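You operate a simulated robot arm through the tools that you are given. There is no shell and no other tool. Be economical: measure what you need, move in short steps, check, and stop when the job is done.

The job below is to be done with a simulated robot arm. You get a single attempt, and the scene is never put back.

TASK
Put one of the passata cartons from the folding table top on top of the blue rusks box.

The check looks at the end state, three seconds after you hand in, the way a careful person would. Anything else that was tipped, shoved, dropped, spilled or broken makes it a failure.

THE ROBOT
A 5-joint arm with a two-finger parallel gripper, fixed in place. Base frame: the origin is at the foot of the arm, x ahead of it, y to its left, z up; the work surface is at about z = 0. Lengths are in m, angles in rad, forces in N, time in s.
With the tool pointing down near the work surface it reaches from about 0.26 to 0.68 m from the base axis. Its first joint turns from -1.152 to 1.152 rad. The tool tilts only in the upright plane through the base axis and itself; it spins freely about its own axis. Payload 2.9 kg.
Tool frame: the origin (TCP) lies between the finger pads and is the grasp point; the fingertips stand 0.03 m ahead of it; z points along the fingers, y is the line along which they close. The gripper opens to 0.11 m. The fingers are 0.02 m wide and 0.01 m thick; the gripper's body (0.048 by 0.112 m) begins 0.055 m behind the TCP.
Orientation is that of the tool frame in the base frame, as [roll, pitch, yaw] about the fixed x, y, z axes, in that order (R = Rz(yaw) Ry(pitch) Rx(roll)). With the fingers straight down and closing along the base's y, the tool's x points along the base's -x, its y along +y and its z along -z.

THE INTERFACE
- The arm moves only by the tool step_arm. Its argument "steps" is a list of rows, each a list of 7 numbers: the shift along the tool's x, y, z in units of 100 mm (1.0 is 100 mm), then the turn, a rotation vector about the tool's x, y, z in units of 120 degrees (1.0 is 120 degrees), then the closure in counts, from 0 (fully open) to 255 (shut). In form: [[tx, ty, tz, ax, ay, az, jaw], ...]. A call has 1 to 20 rows; each row is the pose to reach, as a shift and turn from the pose commanded when the call began, along the tool's axes at that moment. A call with a number of a shift or a turn outside -1 to 1 is refused whole. Rows are played at 5 a second. More than 0.05 m and 0.15 rad between two rows, or a gripper value outside its range, and nothing of the call is played. Where a pose cannot be reached the arm comes as near as it can. A force on the tool above 40 N (or 10 N above the force at the start of the call, whichever is more), or a blocked arm, ends the call early, and 0.2 s more pass. The fingers move at their own pace (about 0.108 m/s each) and stop on an object; they squeeze with about 34 N. The grip force told is the motor's: it shows also when the fingers shut on nothing. Time passes only in rows, and 0.2 s behind the last, so rows that repeat a pose let the fingers close. It gives the time, the measured TCP pose, the force on the tool (base axes), the opening and the grip force at its end, in the units of the frame above (readings bear some noise).
- Cameras (640 x 400 px; columns grow to the right, rows downward): "scene" is fixed at [0.0235, -0.4364, 0.6232]; the picture's right is [0.89, -0.46, 0.00], its down [-0.18, -0.34, -0.92] and it looks along [0.43, 0.82, -0.38] (base axes); focal length 328 px, centre (320, 200). "wrist" rides on the gripper at [0.072, 0.017, -0.103] in the tool frame; the picture's right is [-0.23, 0.97, 0.00], its down [-0.76, -0.18, -0.62] and it looks along [-0.61, -0.14, 0.78] (tool axes); focal length 222 px, centre (320, 200). There is no depth. A picture from a camera that has moved, and an enlarged one, comes with that camera's place and axes in the base frame and with its lens.
- get_image(camera): a new picture of that camera. It takes no simulated time.
- zoom(camera, box): a new picture of the part [left, top, right, bottom] of that camera's present view, enlarged. It takes no simulated time.
- sign_off(): hands the job in; it is judged then, once.

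Go step by step. Nothing tells you positions but the pictures and the camera data: compare them with the known pose of the tool, close in by small moves and look again before you grip or let go. The budget is 90 turns and 38 pictures, counting those below and the enlarged ones. Unless the task says otherwise, let go and move clear before handing in, and close with one line.

The tools are called after "Emit:" as name(argument=value, ...) on one line, values as JSON. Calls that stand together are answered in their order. step_arm: Moves the arm, as the interface text tells. Its arguments: {"type":"object","properties":{"steps":{"type":"array","items":{"type":"array","items":{"type":"number"}}}},"required":["steps"]} The other tools are called the same way: get_image (camera) takes a picture; zoom (camera, box) takes an enlarged picture of a part of a camera's view; sign_off () hands the job in.

At the start:

```text
time_s: 0.0
tool_pos: [0.3002, 0.221, 0.3265]
tcp_rot: [-3.141, 0.002, -3.141]
force: [-0.1, -0.5, -0.7]
gripper_width: 0.1101
finger_force: 0.1
```

scene: 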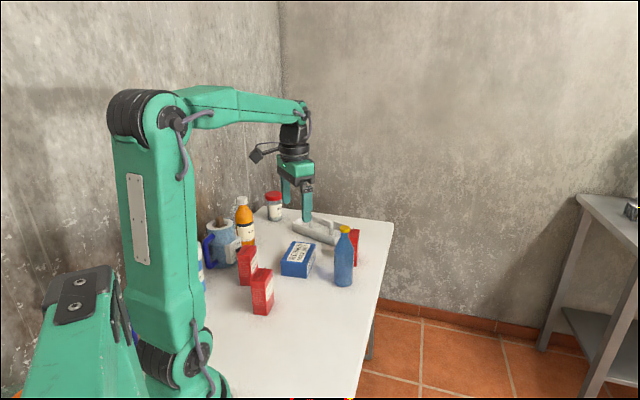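
wrist: 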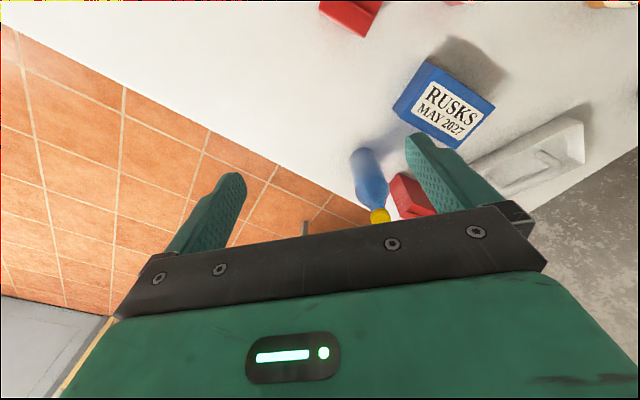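

I see red cartons near the arm, one behind the blue bottle, and the blue rusks box in the middle. I'll zoom to identify the cartons and measure.

Emit:
zoom(camera="scene", box=[190, 180, 400, 320])

Emit:
zoom(camera="wrist", box=[300, 0, 640, 220])

```text
2.86 times, centred on (295, 250) of scene
camera zoom: at [0.0235, -0.4364, 0.6232], right [0.89, -0.46, 0.0], down [-0.18, -0.34, -0.92], along [0.43, 0.82, -0.38], focal length 936 px, centre (391, 57)
```

zoom: 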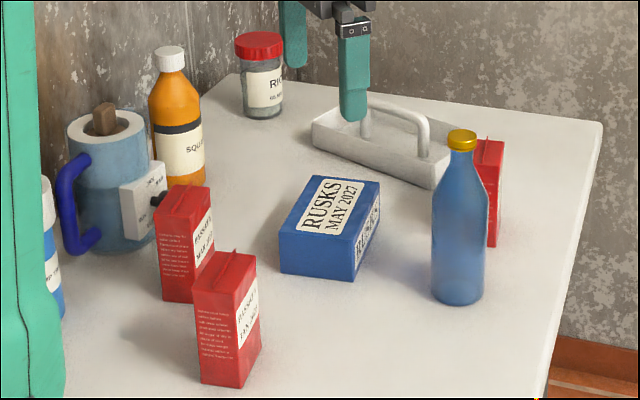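

```text
1.82 times, centred on (470, 110) of wrist
camera zoom: at [0.2281, 0.238, 0.4309], right [0.23, 0.97, 0.0], down [0.76, -0.18, 0.62], along [0.61, -0.14, -0.78], focal length 404 px, centre (47, 364)
```

zoom: 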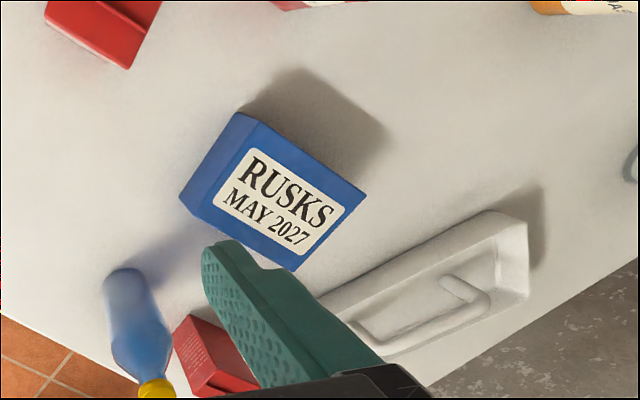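

Estimates: front carton A is centred near (0.225, 0.284), with a footprint of about 0.04 x 0.062, and stands about 0.11 tall. The rusks box is centred near (0.387, 0.408), with its top at about z = 0.053. I'll move above carton A with the jaw lined up to its narrow side, then look.

Emit:
step_arm(steps=[[0.095, 0.079, 0.087, 0, 0, -0.053, 0], [0.19, 0.157, 0.175, 0, 0, -0.106, 0], [0.284, 0.236, 0.262, 0, 0, -0.158, 0], [0.378, 0.315, 0.35, 0, 0, -0.21, 0], [0.473, 0.394, 0.4, 0, 0, -0.263, 0], [0.567, 0.473, 0.4, 0, 0, -0.316, 0], [0.66, 0.55, 0.4, 0, 0, -0.369, 0], [0.756, 0.63, 0.4, 0, 0, -0.422, 0], [0.756, 0.63, 0.4, 0, 0, -0.422, 0]])

Emit:
get_image(camera="wrist")

Emit:
zoom(camera="scene", box=[190, 180, 400, 320])

```text
time_s: 2.0
tool_pos: [0.2251, 0.287, 0.2867]
tcp_rot: [-3.142, -0.001, -2.256]
force: [0.1, -0.1, -0.2]
gripper_width: 0.1101
finger_force: 0.2
```

```text
33 pictures are left
camera wrist: at [0.1656, 0.2399, 0.3906], right [-0.61, 0.79, 0.0], down [0.62, 0.48, 0.62], along [0.49, 0.38, -0.78], focal length 222 px, centre (320, 200)
```

wrist: 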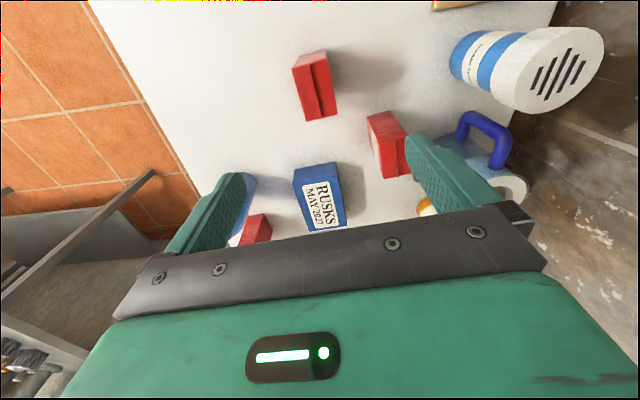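

```text
2.86 times, centred on (295, 250) of scene
camera zoom: at [0.0235, -0.4364, 0.6232], right [0.89, -0.46, 0.0], down [-0.18, -0.34, -0.92], along [0.43, 0.82, -0.38], focal length 936 px, centre (391, 57)
```

zoom: 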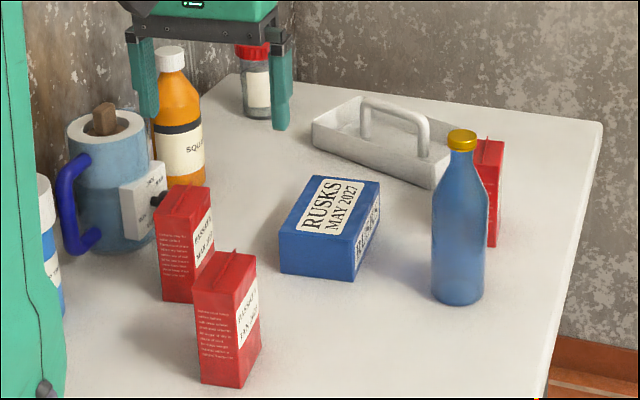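

The wrist view agrees on A to within about 1 cm along its long side. I'll zoom in to refine that.

Emit:
zoom(camera="wrist", box=[250, 30, 410, 130])

Emit:
zoom(camera="scene", box=[230, 250, 310, 320])

Emit:
zoom(camera="wrist", box=[240, 140, 400, 240])

```text
4.00 times, centred on (330, 80) of wrist
camera zoom: at [0.1656, 0.2399, 0.3906], right [-0.61, 0.79, 0.0], down [0.62, 0.48, 0.62], along [0.49, 0.38, -0.78], focal length 888 px, centre (280, 680)
```

zoom: 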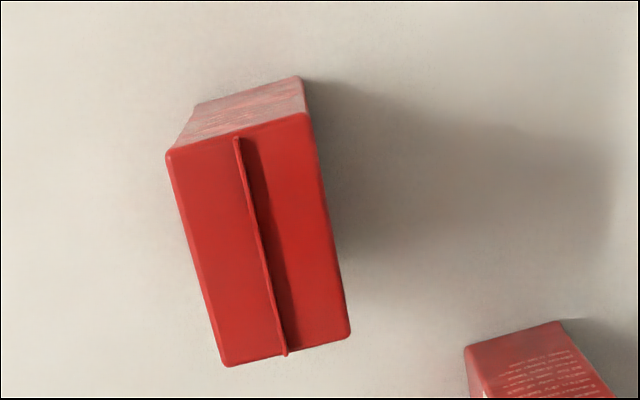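

```text
5.71 times, centred on (270, 285) of scene
camera zoom: at [0.0235, -0.4364, 0.6232], right [0.89, -0.46, 0.0], down [-0.18, -0.34, -0.92], along [0.43, 0.82, -0.38], focal length 1871 px, centre (606, -286)
```

zoom: 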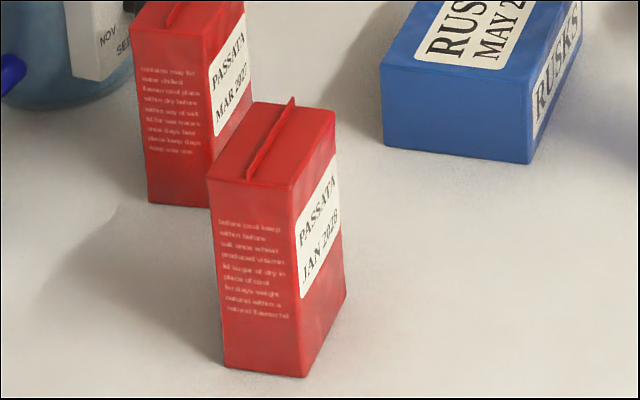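

```text
4.00 times, centred on (320, 190) of wrist
camera zoom: at [0.1656, 0.2399, 0.3906], right [-0.61, 0.79, 0.0], down [0.62, 0.48, 0.62], along [0.49, 0.38, -0.78], focal length 888 px, centre (320, 240)
```

zoom: 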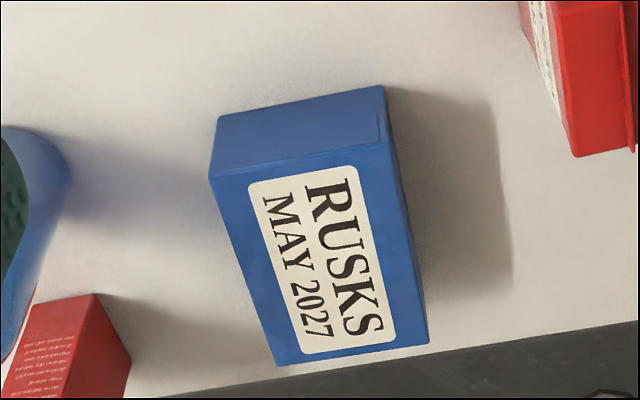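

From the wrist view, A's top centre is (0.218, 0.275) with its long axis at about 51°. The box top is about 0.083 x 0.129, centred at (0.388, 0.417) and turned about 50°. I'll centre over A and go partway down.

Emit:
step_arm(steps=[[0.06, -0.01, 0.2, 0, 0, 0, 0], [0.115, -0.017, 0.5, 0, 0, 0, 0], [0.115, -0.017, 0.8, 0, 0, 0, 0], [0.115, -0.017, 1.0, 0, 0, 0, 0], [0.115, -0.017, 1.0, 0, 0, 0, 0]])

Emit:
get_image(camera="wrist")

Emit:
zoom(camera="scene", box=[190, 180, 340, 320])

```text
time_s: 3.2
tool_pos: [0.221, 0.2757, 0.1847]
tcp_rot: [-3.141, 0.0, -2.257]
force: [-0.1, 0.4, 0.5]
gripper_width: 0.1101
finger_force: 0.2
```

```text
28 pictures are left
camera wrist: at [0.1613, 0.2292, 0.2896], right [-0.61, 0.79, 0.0], down [0.62, 0.48, 0.62], along [0.49, 0.38, -0.78], focal length 222 px, centre (320, 200)
```

wrist: 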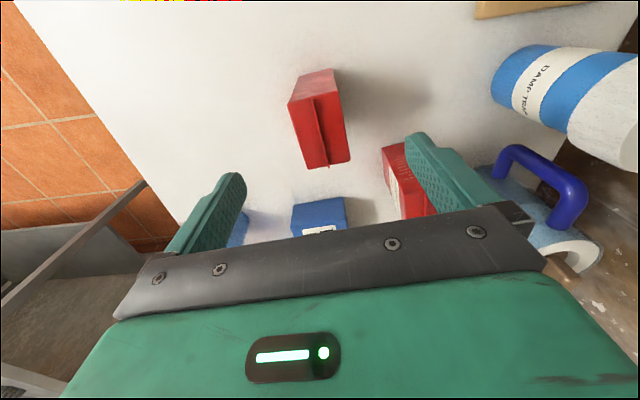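

```text
2.86 times, centred on (265, 250) of scene
camera zoom: at [0.0235, -0.4364, 0.6232], right [0.89, -0.46, 0.0], down [-0.18, -0.34, -0.92], along [0.43, 0.82, -0.38], focal length 936 px, centre (477, 57)
```

zoom: 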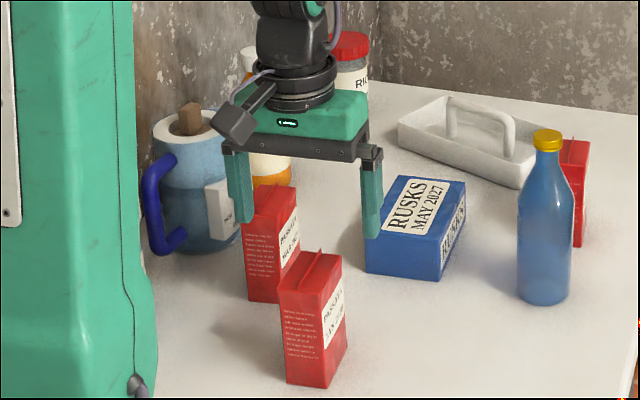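

The TCP is within 5 mm of the carton centre. I'll correct that and lower to z of about 0.085 with the jaw open.

Emit:
step_arm(steps=[[0.04, 0.018, 0.1, 0, 0, 0, 0], [0.04, 0.018, 0.3, 0, 0, 0, 0], [0.04, 0.018, 0.5, 0, 0, 0, 0], [0.04, 0.018, 0.7, 0, 0, 0, 0], [0.04, 0.018, 0.85, 0, 0, 0, 0], [0.04, 0.018, 1.0, 0, 0, 0, 0], [0.04, 0.018, 1.0, 0, 0, 0, 0]])

Emit:
zoom(camera="scene", box=[190, 180, 340, 320])

Emit:
get_image(camera="wrist")

```text
time_s: 4.8
tool_pos: [0.2148, 0.273, 0.0864]
tcp_rot: [3.14, 0.0, -2.259]
force: [-0.3, 0.2, 0.3]
gripper_width: 0.1101
finger_force: 0.1
```

```text
2.86 times, centred on (265, 250) of scene
camera zoom: at [0.0235, -0.4364, 0.6232], right [0.89, -0.46, 0.0], down [-0.18, -0.34, -0.92], along [0.43, 0.82, -0.38], focal length 936 px, centre (477, 57)
```

zoom: 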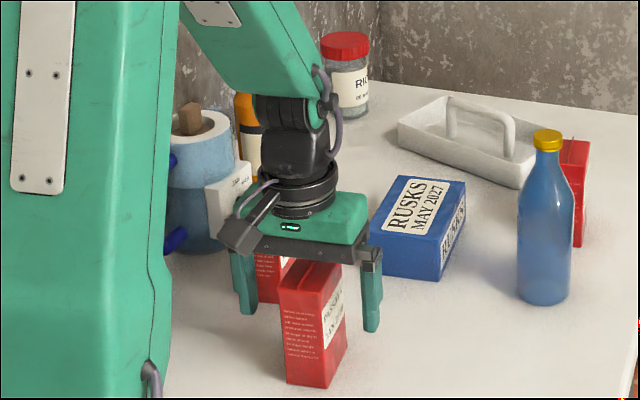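

```text
25 pictures are left
camera wrist: at [0.1557, 0.2272, 0.1904], right [-0.61, 0.79, 0.0], down [0.62, 0.48, 0.62], along [0.49, 0.38, -0.78], focal length 222 px, centre (320, 200)
```

wrist: 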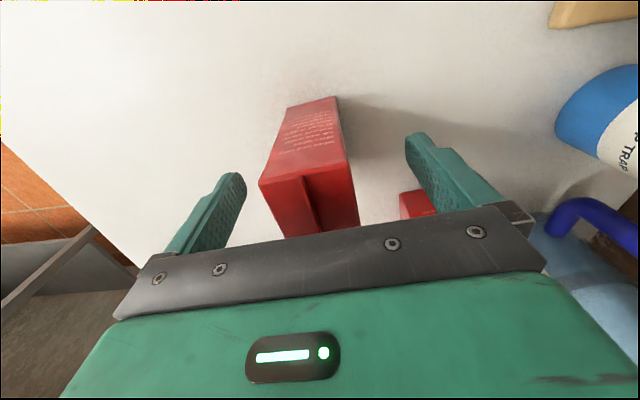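

The fingers straddle the carton. I'll make a few-mm correction and close gently.

Emit:
step_arm(steps=[[-0.05, -0.012, 0, 0, 0, 0, 0], [-0.05, -0.012, 0, 0, 0, 0, 60], [-0.05, -0.012, 0, 0, 0, 0, 110], [-0.05, -0.012, 0, 0, 0, 0, 135], [-0.05, -0.012, 0, 0, 0, 0, 150], [-0.05, -0.012, 0, 0, 0, 0, 165], [-0.05, -0.012, 0, 0, 0, 0, 255], [-0.05, -0.012, 0, 0, 0, 0, 255], [-0.05, -0.012, 0, 0, 0, 0, 255]])

Emit:
get_image(camera="wrist")

```text
time_s: 6.8
tool_pos: [0.219, 0.2762, 0.0862]
tcp_rot: [3.14, 0.0, -2.26]
force: [1.0, -0.8, 1.0]
gripper_width: 0.0415
finger_force: 34.1
```

```text
24 pictures are left
camera wrist: at [0.1601, 0.2303, 0.1911], right [-0.61, 0.79, 0.0], down [0.62, 0.48, 0.62], along [0.49, 0.38, -0.78], focal length 222 px, centre (320, 200)
```

wrist: 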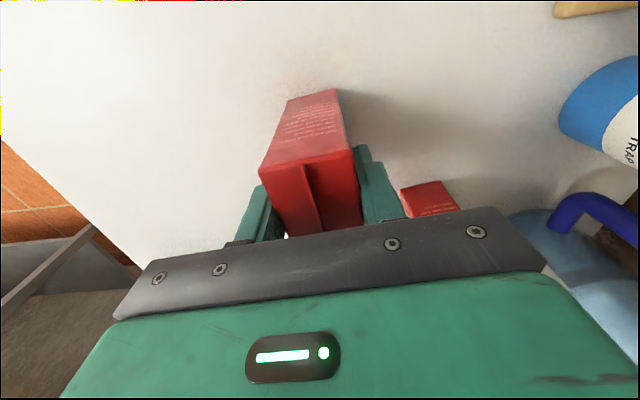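

The grip is firm at a width of 0.0415. I'll lift straight up 0.10 m.

Emit:
step_arm(steps=[[-0.05, -0.012, -0.1, 0, 0, 0, 255], [-0.05, -0.012, -0.25, 0, 0, 0, 255], [-0.05, -0.012, -0.4, 0, 0, 0, 255], [-0.05, -0.012, -0.6, 0, 0, 0, 255], [-0.05, -0.012, -0.8, 0, 0, 0, 255], [-0.05, -0.012, -1.0, 0, 0, 0, 255], [-0.05, -0.012, -1.0, 0, 0, 0, 255]])

Emit:
zoom(camera="scene", box=[190, 150, 400, 320])

Emit:
get_image(camera="wrist")

```text
time_s: 8.4
tool_pos: [0.2226, 0.2811, 0.1868]
tcp_rot: [3.14, 0.001, -2.259]
force: [-0.1, 0.0, -2.4]
gripper_width: 0.042
finger_force: 34.0
```

```text
2.35 times, centred on (295, 235) of scene
camera zoom: at [0.0235, -0.4364, 0.6232], right [0.89, -0.46, 0.0], down [-0.18, -0.34, -0.92], along [0.43, 0.82, -0.38], focal length 771 px, centre (379, 118)
```

zoom: 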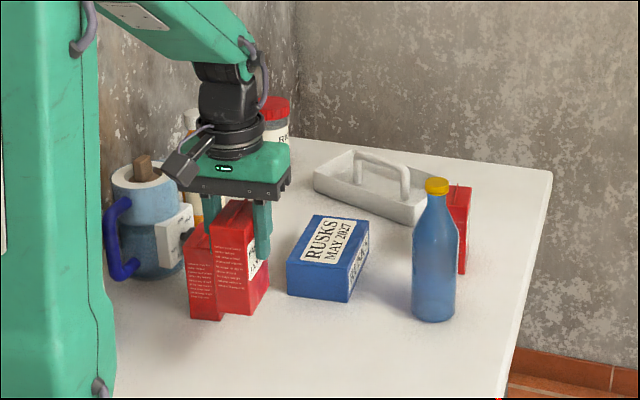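

```text
22 pictures are left
camera wrist: at [0.1644, 0.2339, 0.2905], right [-0.61, 0.79, 0.0], down [0.62, 0.48, 0.62], along [0.49, 0.38, -0.78], focal length 222 px, centre (320, 200)
```

wrist: 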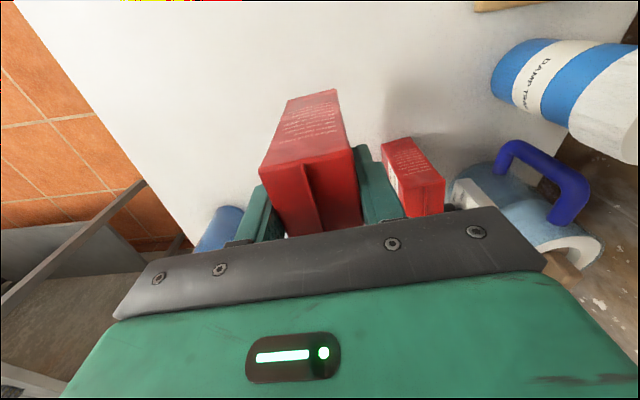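

The carton is held upright and clear of everything, and the path to the box is clear. I'll carry it the first half.

Emit:
step_arm(steps=[[-0.1, -0.02, -0.05, 0, 0, 0, 255], [-0.25, -0.05, -0.1, 0, 0, 0, 255], [-0.4, -0.08, -0.1, 0, 0, 0, 255], [-0.55, -0.11, -0.1, 0, 0, 0, 255], [-0.7, -0.14, -0.1, 0, 0, 0, 255], [-0.85, -0.17, -0.1, 0, 0, 0, 255], [-1.0, -0.2, -0.1, 0, 0, 0, 255], [-1.0, -0.2, -0.1, 0, 0, 0, 255]])

Emit:
step_arm(steps=[[-0.1, -0.02, 0, 0, 0, 0, 255], [-0.25, -0.05, 0, 0, 0, 0, 255], [-0.4, -0.08, 0, 0, 0, 0, 255], [-0.55, -0.11, 0, 0, 0, 0, 255], [-0.7, -0.14, 0, 0, 0, 0, 255], [-0.85, -0.17, 0, 0, 0, 0, 255], [-1.0, -0.2, 0, 0, 0, 0, 255], [-1.0, -0.2, 0, 0, 0, 0, 255]])

Emit:
zoom(camera="scene", box=[210, 150, 390, 300])

Emit:
get_image(camera="wrist")

```text
time_s: 10.2
tool_pos: [0.3028, 0.3433, 0.1969]
tcp_rot: [3.14, 0.0, -2.259]
force: [-0.7, 0.0, -2.3]
gripper_width: 0.0421
finger_force: 34.0
```

```text
time_s: 12.0
tool_pos: [0.3814, 0.4075, 0.1984]
tcp_rot: [-3.139, 0.0, -2.26]
force: [0.4, -0.4, -3.1]
gripper_width: 0.0418
finger_force: 34.3
```

```text
2.67 times, centred on (300, 225) of scene
camera zoom: at [0.0236, -0.4364, 0.6232], right [0.89, -0.46, 0.0], down [-0.18, -0.34, -0.92], along [0.43, 0.82, -0.38], focal length 873 px, centre (373, 133)
```

zoom: 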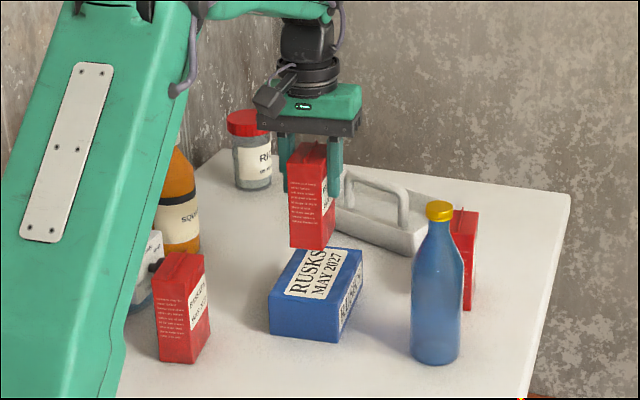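

```text
20 pictures are left
camera wrist: at [0.3221, 0.3614, 0.3011], right [-0.61, 0.79, 0.0], down [0.62, 0.48, 0.62], along [0.49, 0.38, -0.78], focal length 222 px, centre (320, 200)
```

wrist: 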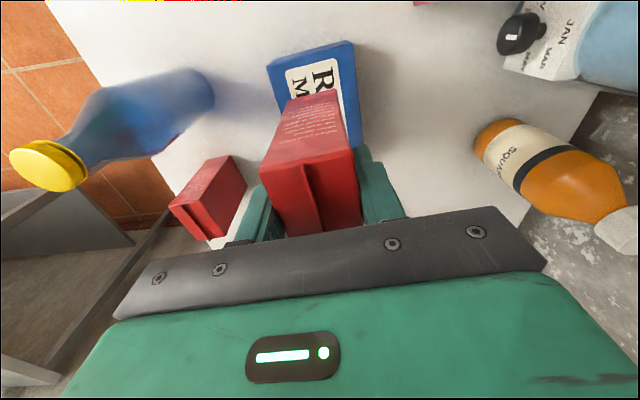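

The carton is over the box. I'll zoom the wrist view to check the box edges against the carton.

Emit:
zoom(camera="wrist", box=[240, 30, 400, 130])

```text
4.00 times, centred on (320, 80) of wrist
camera zoom: at [0.3221, 0.3614, 0.3011], right [-0.61, 0.79, 0.0], down [0.62, 0.48, 0.62], along [0.49, 0.38, -0.78], focal length 888 px, centre (320, 680)
```

zoom: 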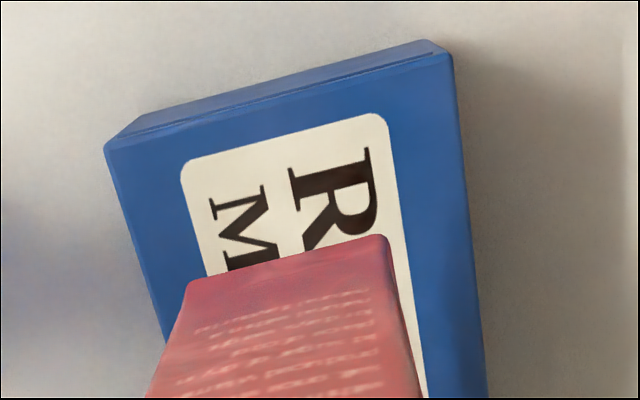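

The box centre re-measures at (0.3886, 0.4165), so the carton needs about 13 mm more outward. I'll shift it and lower to just above the box.

Emit:
step_arm(steps=[[-0.065, 0, 0.05, 0, 0, 0, 255], [-0.128, 0, 0.15, 0, 0, 0, 255], [-0.128, 0, 0.25, 0, 0, 0, 255], [-0.128, 0, 0.35, 0, 0, 0, 255], [-0.128, 0, 0.42, 0, 0, 0, 255], [-0.128, 0, 0.48, 0, 0, 0, 255], [-0.128, 0, 0.48, 0, 0, 0, 255]])

Emit:
zoom(camera="scene", box=[260, 200, 360, 290])

Emit:
zoom(camera="wrist", box=[240, 30, 400, 130])

```text
time_s: 13.6
tool_pos: [0.3897, 0.4174, 0.1487]
tcp_rot: [3.142, 0.0, -2.258]
force: [0.6, -0.2, -2.7]
gripper_width: 0.042
finger_force: 34.1
```

```text
4.44 times, centred on (310, 245) of scene
camera zoom: at [0.0236, -0.4364, 0.6232], right [0.89, -0.46, 0.0], down [-0.18, -0.34, -0.92], along [0.43, 0.82, -0.38], focal length 1456 px, centre (364, 0)
```

zoom: 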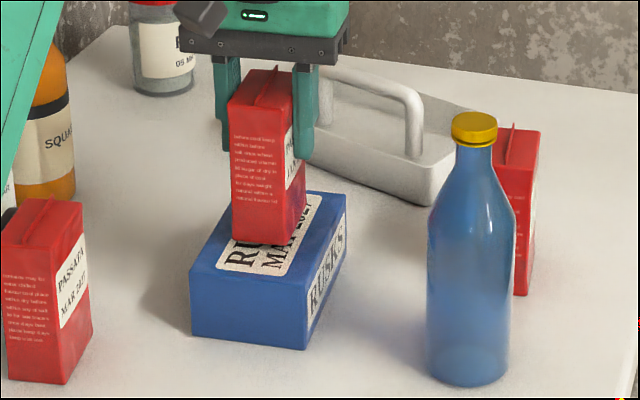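

```text
4.00 times, centred on (320, 80) of wrist
camera zoom: at [0.33, 0.3718, 0.2529], right [-0.61, 0.79, 0.0], down [0.62, 0.48, 0.62], along [0.49, 0.38, -0.78], focal length 888 px, centre (320, 680)
```

zoom: 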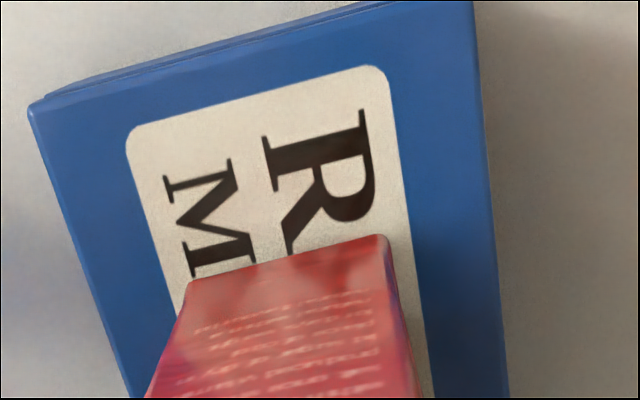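

It is centred and about 8 mm above the box. I'll lower slowly and watch the force.

Emit:
step_arm(steps=[[0, 0, 0.015, 0, 0, 0, 255], [0, 0, 0.03, 0, 0, 0, 255], [0, 0, 0.045, 0, 0, 0, 255], [0, 0, 0.06, 0, 0, 0, 255], [0, 0, 0.06, 0, 0, 0, 255]])

Emit:
zoom(camera="scene", box=[280, 225, 340, 275])

```text
time_s: 14.8
tool_pos: [0.3879, 0.4186, 0.1422]
tcp_rot: [3.141, 0.0, -2.259]
force: [0.0, 0.3, -2.6]
gripper_width: 0.0415
finger_force: 33.7
```

```text
8.00 times, centred on (310, 250) of scene
camera zoom: at [0.0236, -0.4364, 0.6232], right [0.89, -0.46, 0.0], down [-0.18, -0.34, -0.92], along [0.43, 0.82, -0.38], focal length 2620 px, centre (400, -200)
```

zoom: 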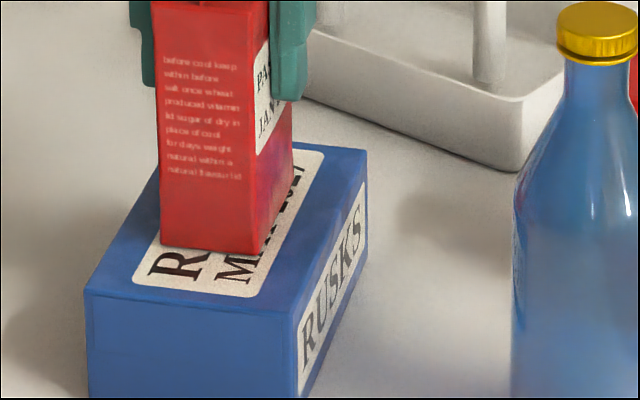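

No contact yet, as the force is still just the carton's weight. I'll keep going in 1 mm rows.

Emit:
step_arm(steps=[[0, 0, 0.01, 0, 0, 0, 255], [0, 0, 0.02, 0, 0, 0, 255], [0, 0, 0.02, 0, 0, 0, 255]])

Emit:
step_arm(steps=[[0, 0, 0.01, 0, 0, 0, 255], [0, 0, 0.01, 0, 0, 0, 255]])

```text
time_s: 15.6
tool_pos: [0.3889, 0.4195, 0.1419]
tcp_rot: [3.14, 0.002, -2.256]
force: [-7.5, -1.7, 13.7]
gripper_width: 0.0419
finger_force: 34.4
```

```text
time_s: 16.2
tool_pos: [0.3891, 0.4194, 0.1428]
tcp_rot: [-3.141, 0.004, -2.256]
force: [-10.5, -2.7, 29.0]
gripper_width: 0.0423
finger_force: 33.6
```

Contact is made, so I'll back off about 2 mm to relieve the pressing force before release.

Emit:
step_arm(steps=[[0, 0, -0.01, 0, 0, 0, 255], [0, 0, -0.018, 0, 0, 0, 255], [0, 0, -0.018, 0, 0, 0, 255]])

Emit:
zoom(camera="scene", box=[260, 190, 360, 290])

```text
time_s: 17.0
tool_pos: [0.3904, 0.4184, 0.1418]
tcp_rot: [3.142, 0.004, -2.26]
force: [-0.8, 2.4, 13.3]
gripper_width: 0.0417
finger_force: 33.7
```

```text
4.00 times, centred on (310, 240) of scene
camera zoom: at [0.0235, -0.4365, 0.6232], right [0.89, -0.46, 0.0], down [-0.18, -0.34, -0.92], along [0.43, 0.82, -0.38], focal length 1310 px, centre (360, 40)
```

zoom: 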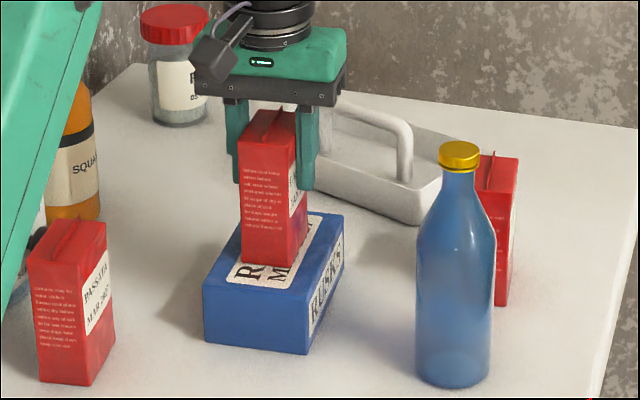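

There is still about 13 N of pressing, so I'll ease up 0.8 mm more.

Emit:
step_arm(steps=[[0, 0, -0.008, 0, 0, 0, 255], [0, 0, -0.008, 0, 0, 0, 255]])

```text
time_s: 17.6
tool_pos: [0.3895, 0.4186, 0.1414]
tcp_rot: [3.141, 0.0, -2.26]
force: [2.8, 4.1, 8.7]
gripper_width: 0.042
finger_force: 34.4
```

Emit:
step_arm(steps=[[0, 0, -0.007, 0, 0, 0, 255], [0, 0, -0.007, 0, 0, 0, 255]])

```text
time_s: 18.2
tool_pos: [0.3898, 0.4191, 0.1432]
tcp_rot: [-3.142, -0.003, -2.259]
force: [1.6, -0.3, 1.3]
gripper_width: 0.0418
finger_force: 34.2
```

The force is near zero and the carton rests on the box. I'll open gradually.

Emit:
step_arm(steps=[[0, 0, 0, 0, 0, 0, 150], [0, 0, 0, 0, 0, 0, 130], [0, 0, 0, 0, 0, 0, 100], [0, 0, 0, 0, 0, 0, 60], [0, 0, 0, 0, 0, 0, 40], [0, 0, 0, 0, 0, 0, 40]])

Emit:
zoom(camera="scene", box=[260, 190, 360, 290])

Emit:
get_image(camera="wrist")

```text
time_s: 19.6
tool_pos: [0.3889, 0.4189, 0.1426]
tcp_rot: [3.141, -0.001, -2.257]
force: [-0.1, 0.6, 0.2]
gripper_width: 0.0927
finger_force: 0.0
```

```text
4.00 times, centred on (310, 240) of scene
camera zoom: at [0.0235, -0.4364, 0.6232], right [0.89, -0.46, 0.0], down [-0.18, -0.34, -0.92], along [0.43, 0.82, -0.38], focal length 1310 px, centre (360, 40)
```

zoom: 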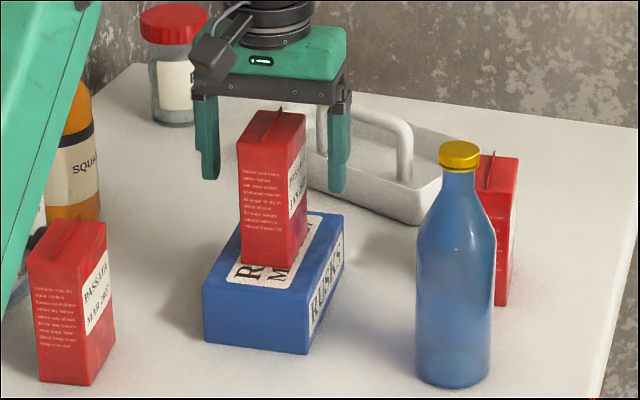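

```text
13 pictures are left
camera wrist: at [0.3303, 0.3722, 0.2469], right [-0.61, 0.79, 0.0], down [0.62, 0.48, 0.62], along [0.49, 0.38, -0.78], focal length 222 px, centre (320, 200)
```

wrist: 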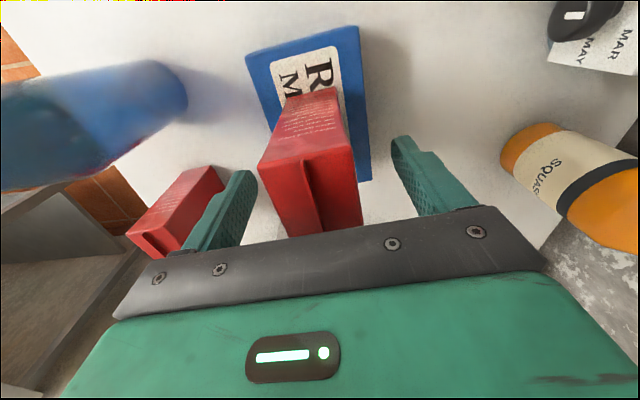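

The carton stands free on the box with both fingers clear. I'll retreat straight up.

Emit:
step_arm(steps=[[0, 0, -0.1, 0, 0, 0, 40], [0, 0, -0.25, 0, 0, 0, 40], [0, 0, -0.45, 0, 0, 0, 40], [0, 0, -0.65, 0, 0, 0, 40], [0, 0, -0.85, 0, 0, 0, 40], [0, 0, -1.0, 0, 0, 0, 40], [0, 0, -1.0, 0, 0, 0, 40]])

Emit:
get_image(camera="scene")

Emit:
get_image(camera="wrist")

```text
time_s: 21.2
tool_pos: [0.3883, 0.4201, 0.2411]
tcp_rot: [-3.14, 0.001, -2.259]
force: [0.3, 0.1, 0.5]
gripper_width: 0.0927
finger_force: 0.0
```

```text
12 pictures are left
```

scene: 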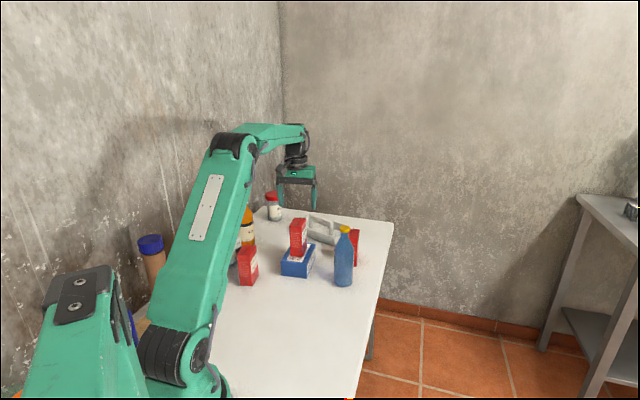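

```text
11 pictures are left
camera wrist: at [0.3295, 0.3729, 0.3471], right [-0.61, 0.79, 0.0], down [0.62, 0.48, 0.62], along [0.49, 0.38, -0.78], focal length 222 px, centre (320, 200)
```

wrist: 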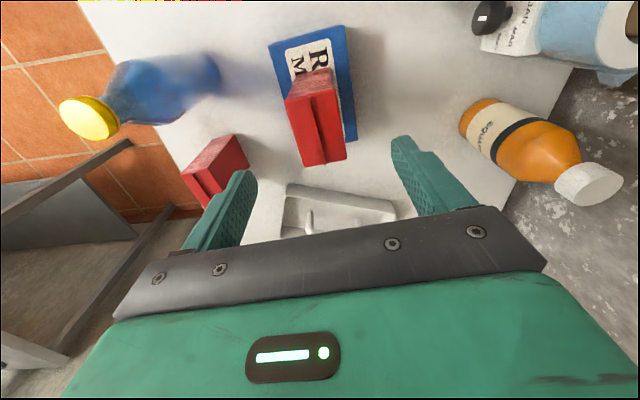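

The carton stands upright near the centre of the rusks box, the gripper is clear, and the other items I can see look undisturbed. I'm handing in now.

Emit:
sign_off()

```text
The job is handed in.
```

I put one passata carton upright near the centre of the blue rusks box's top, let go and moved the gripper clear, and nothing else looked disturbed in the last pictures.
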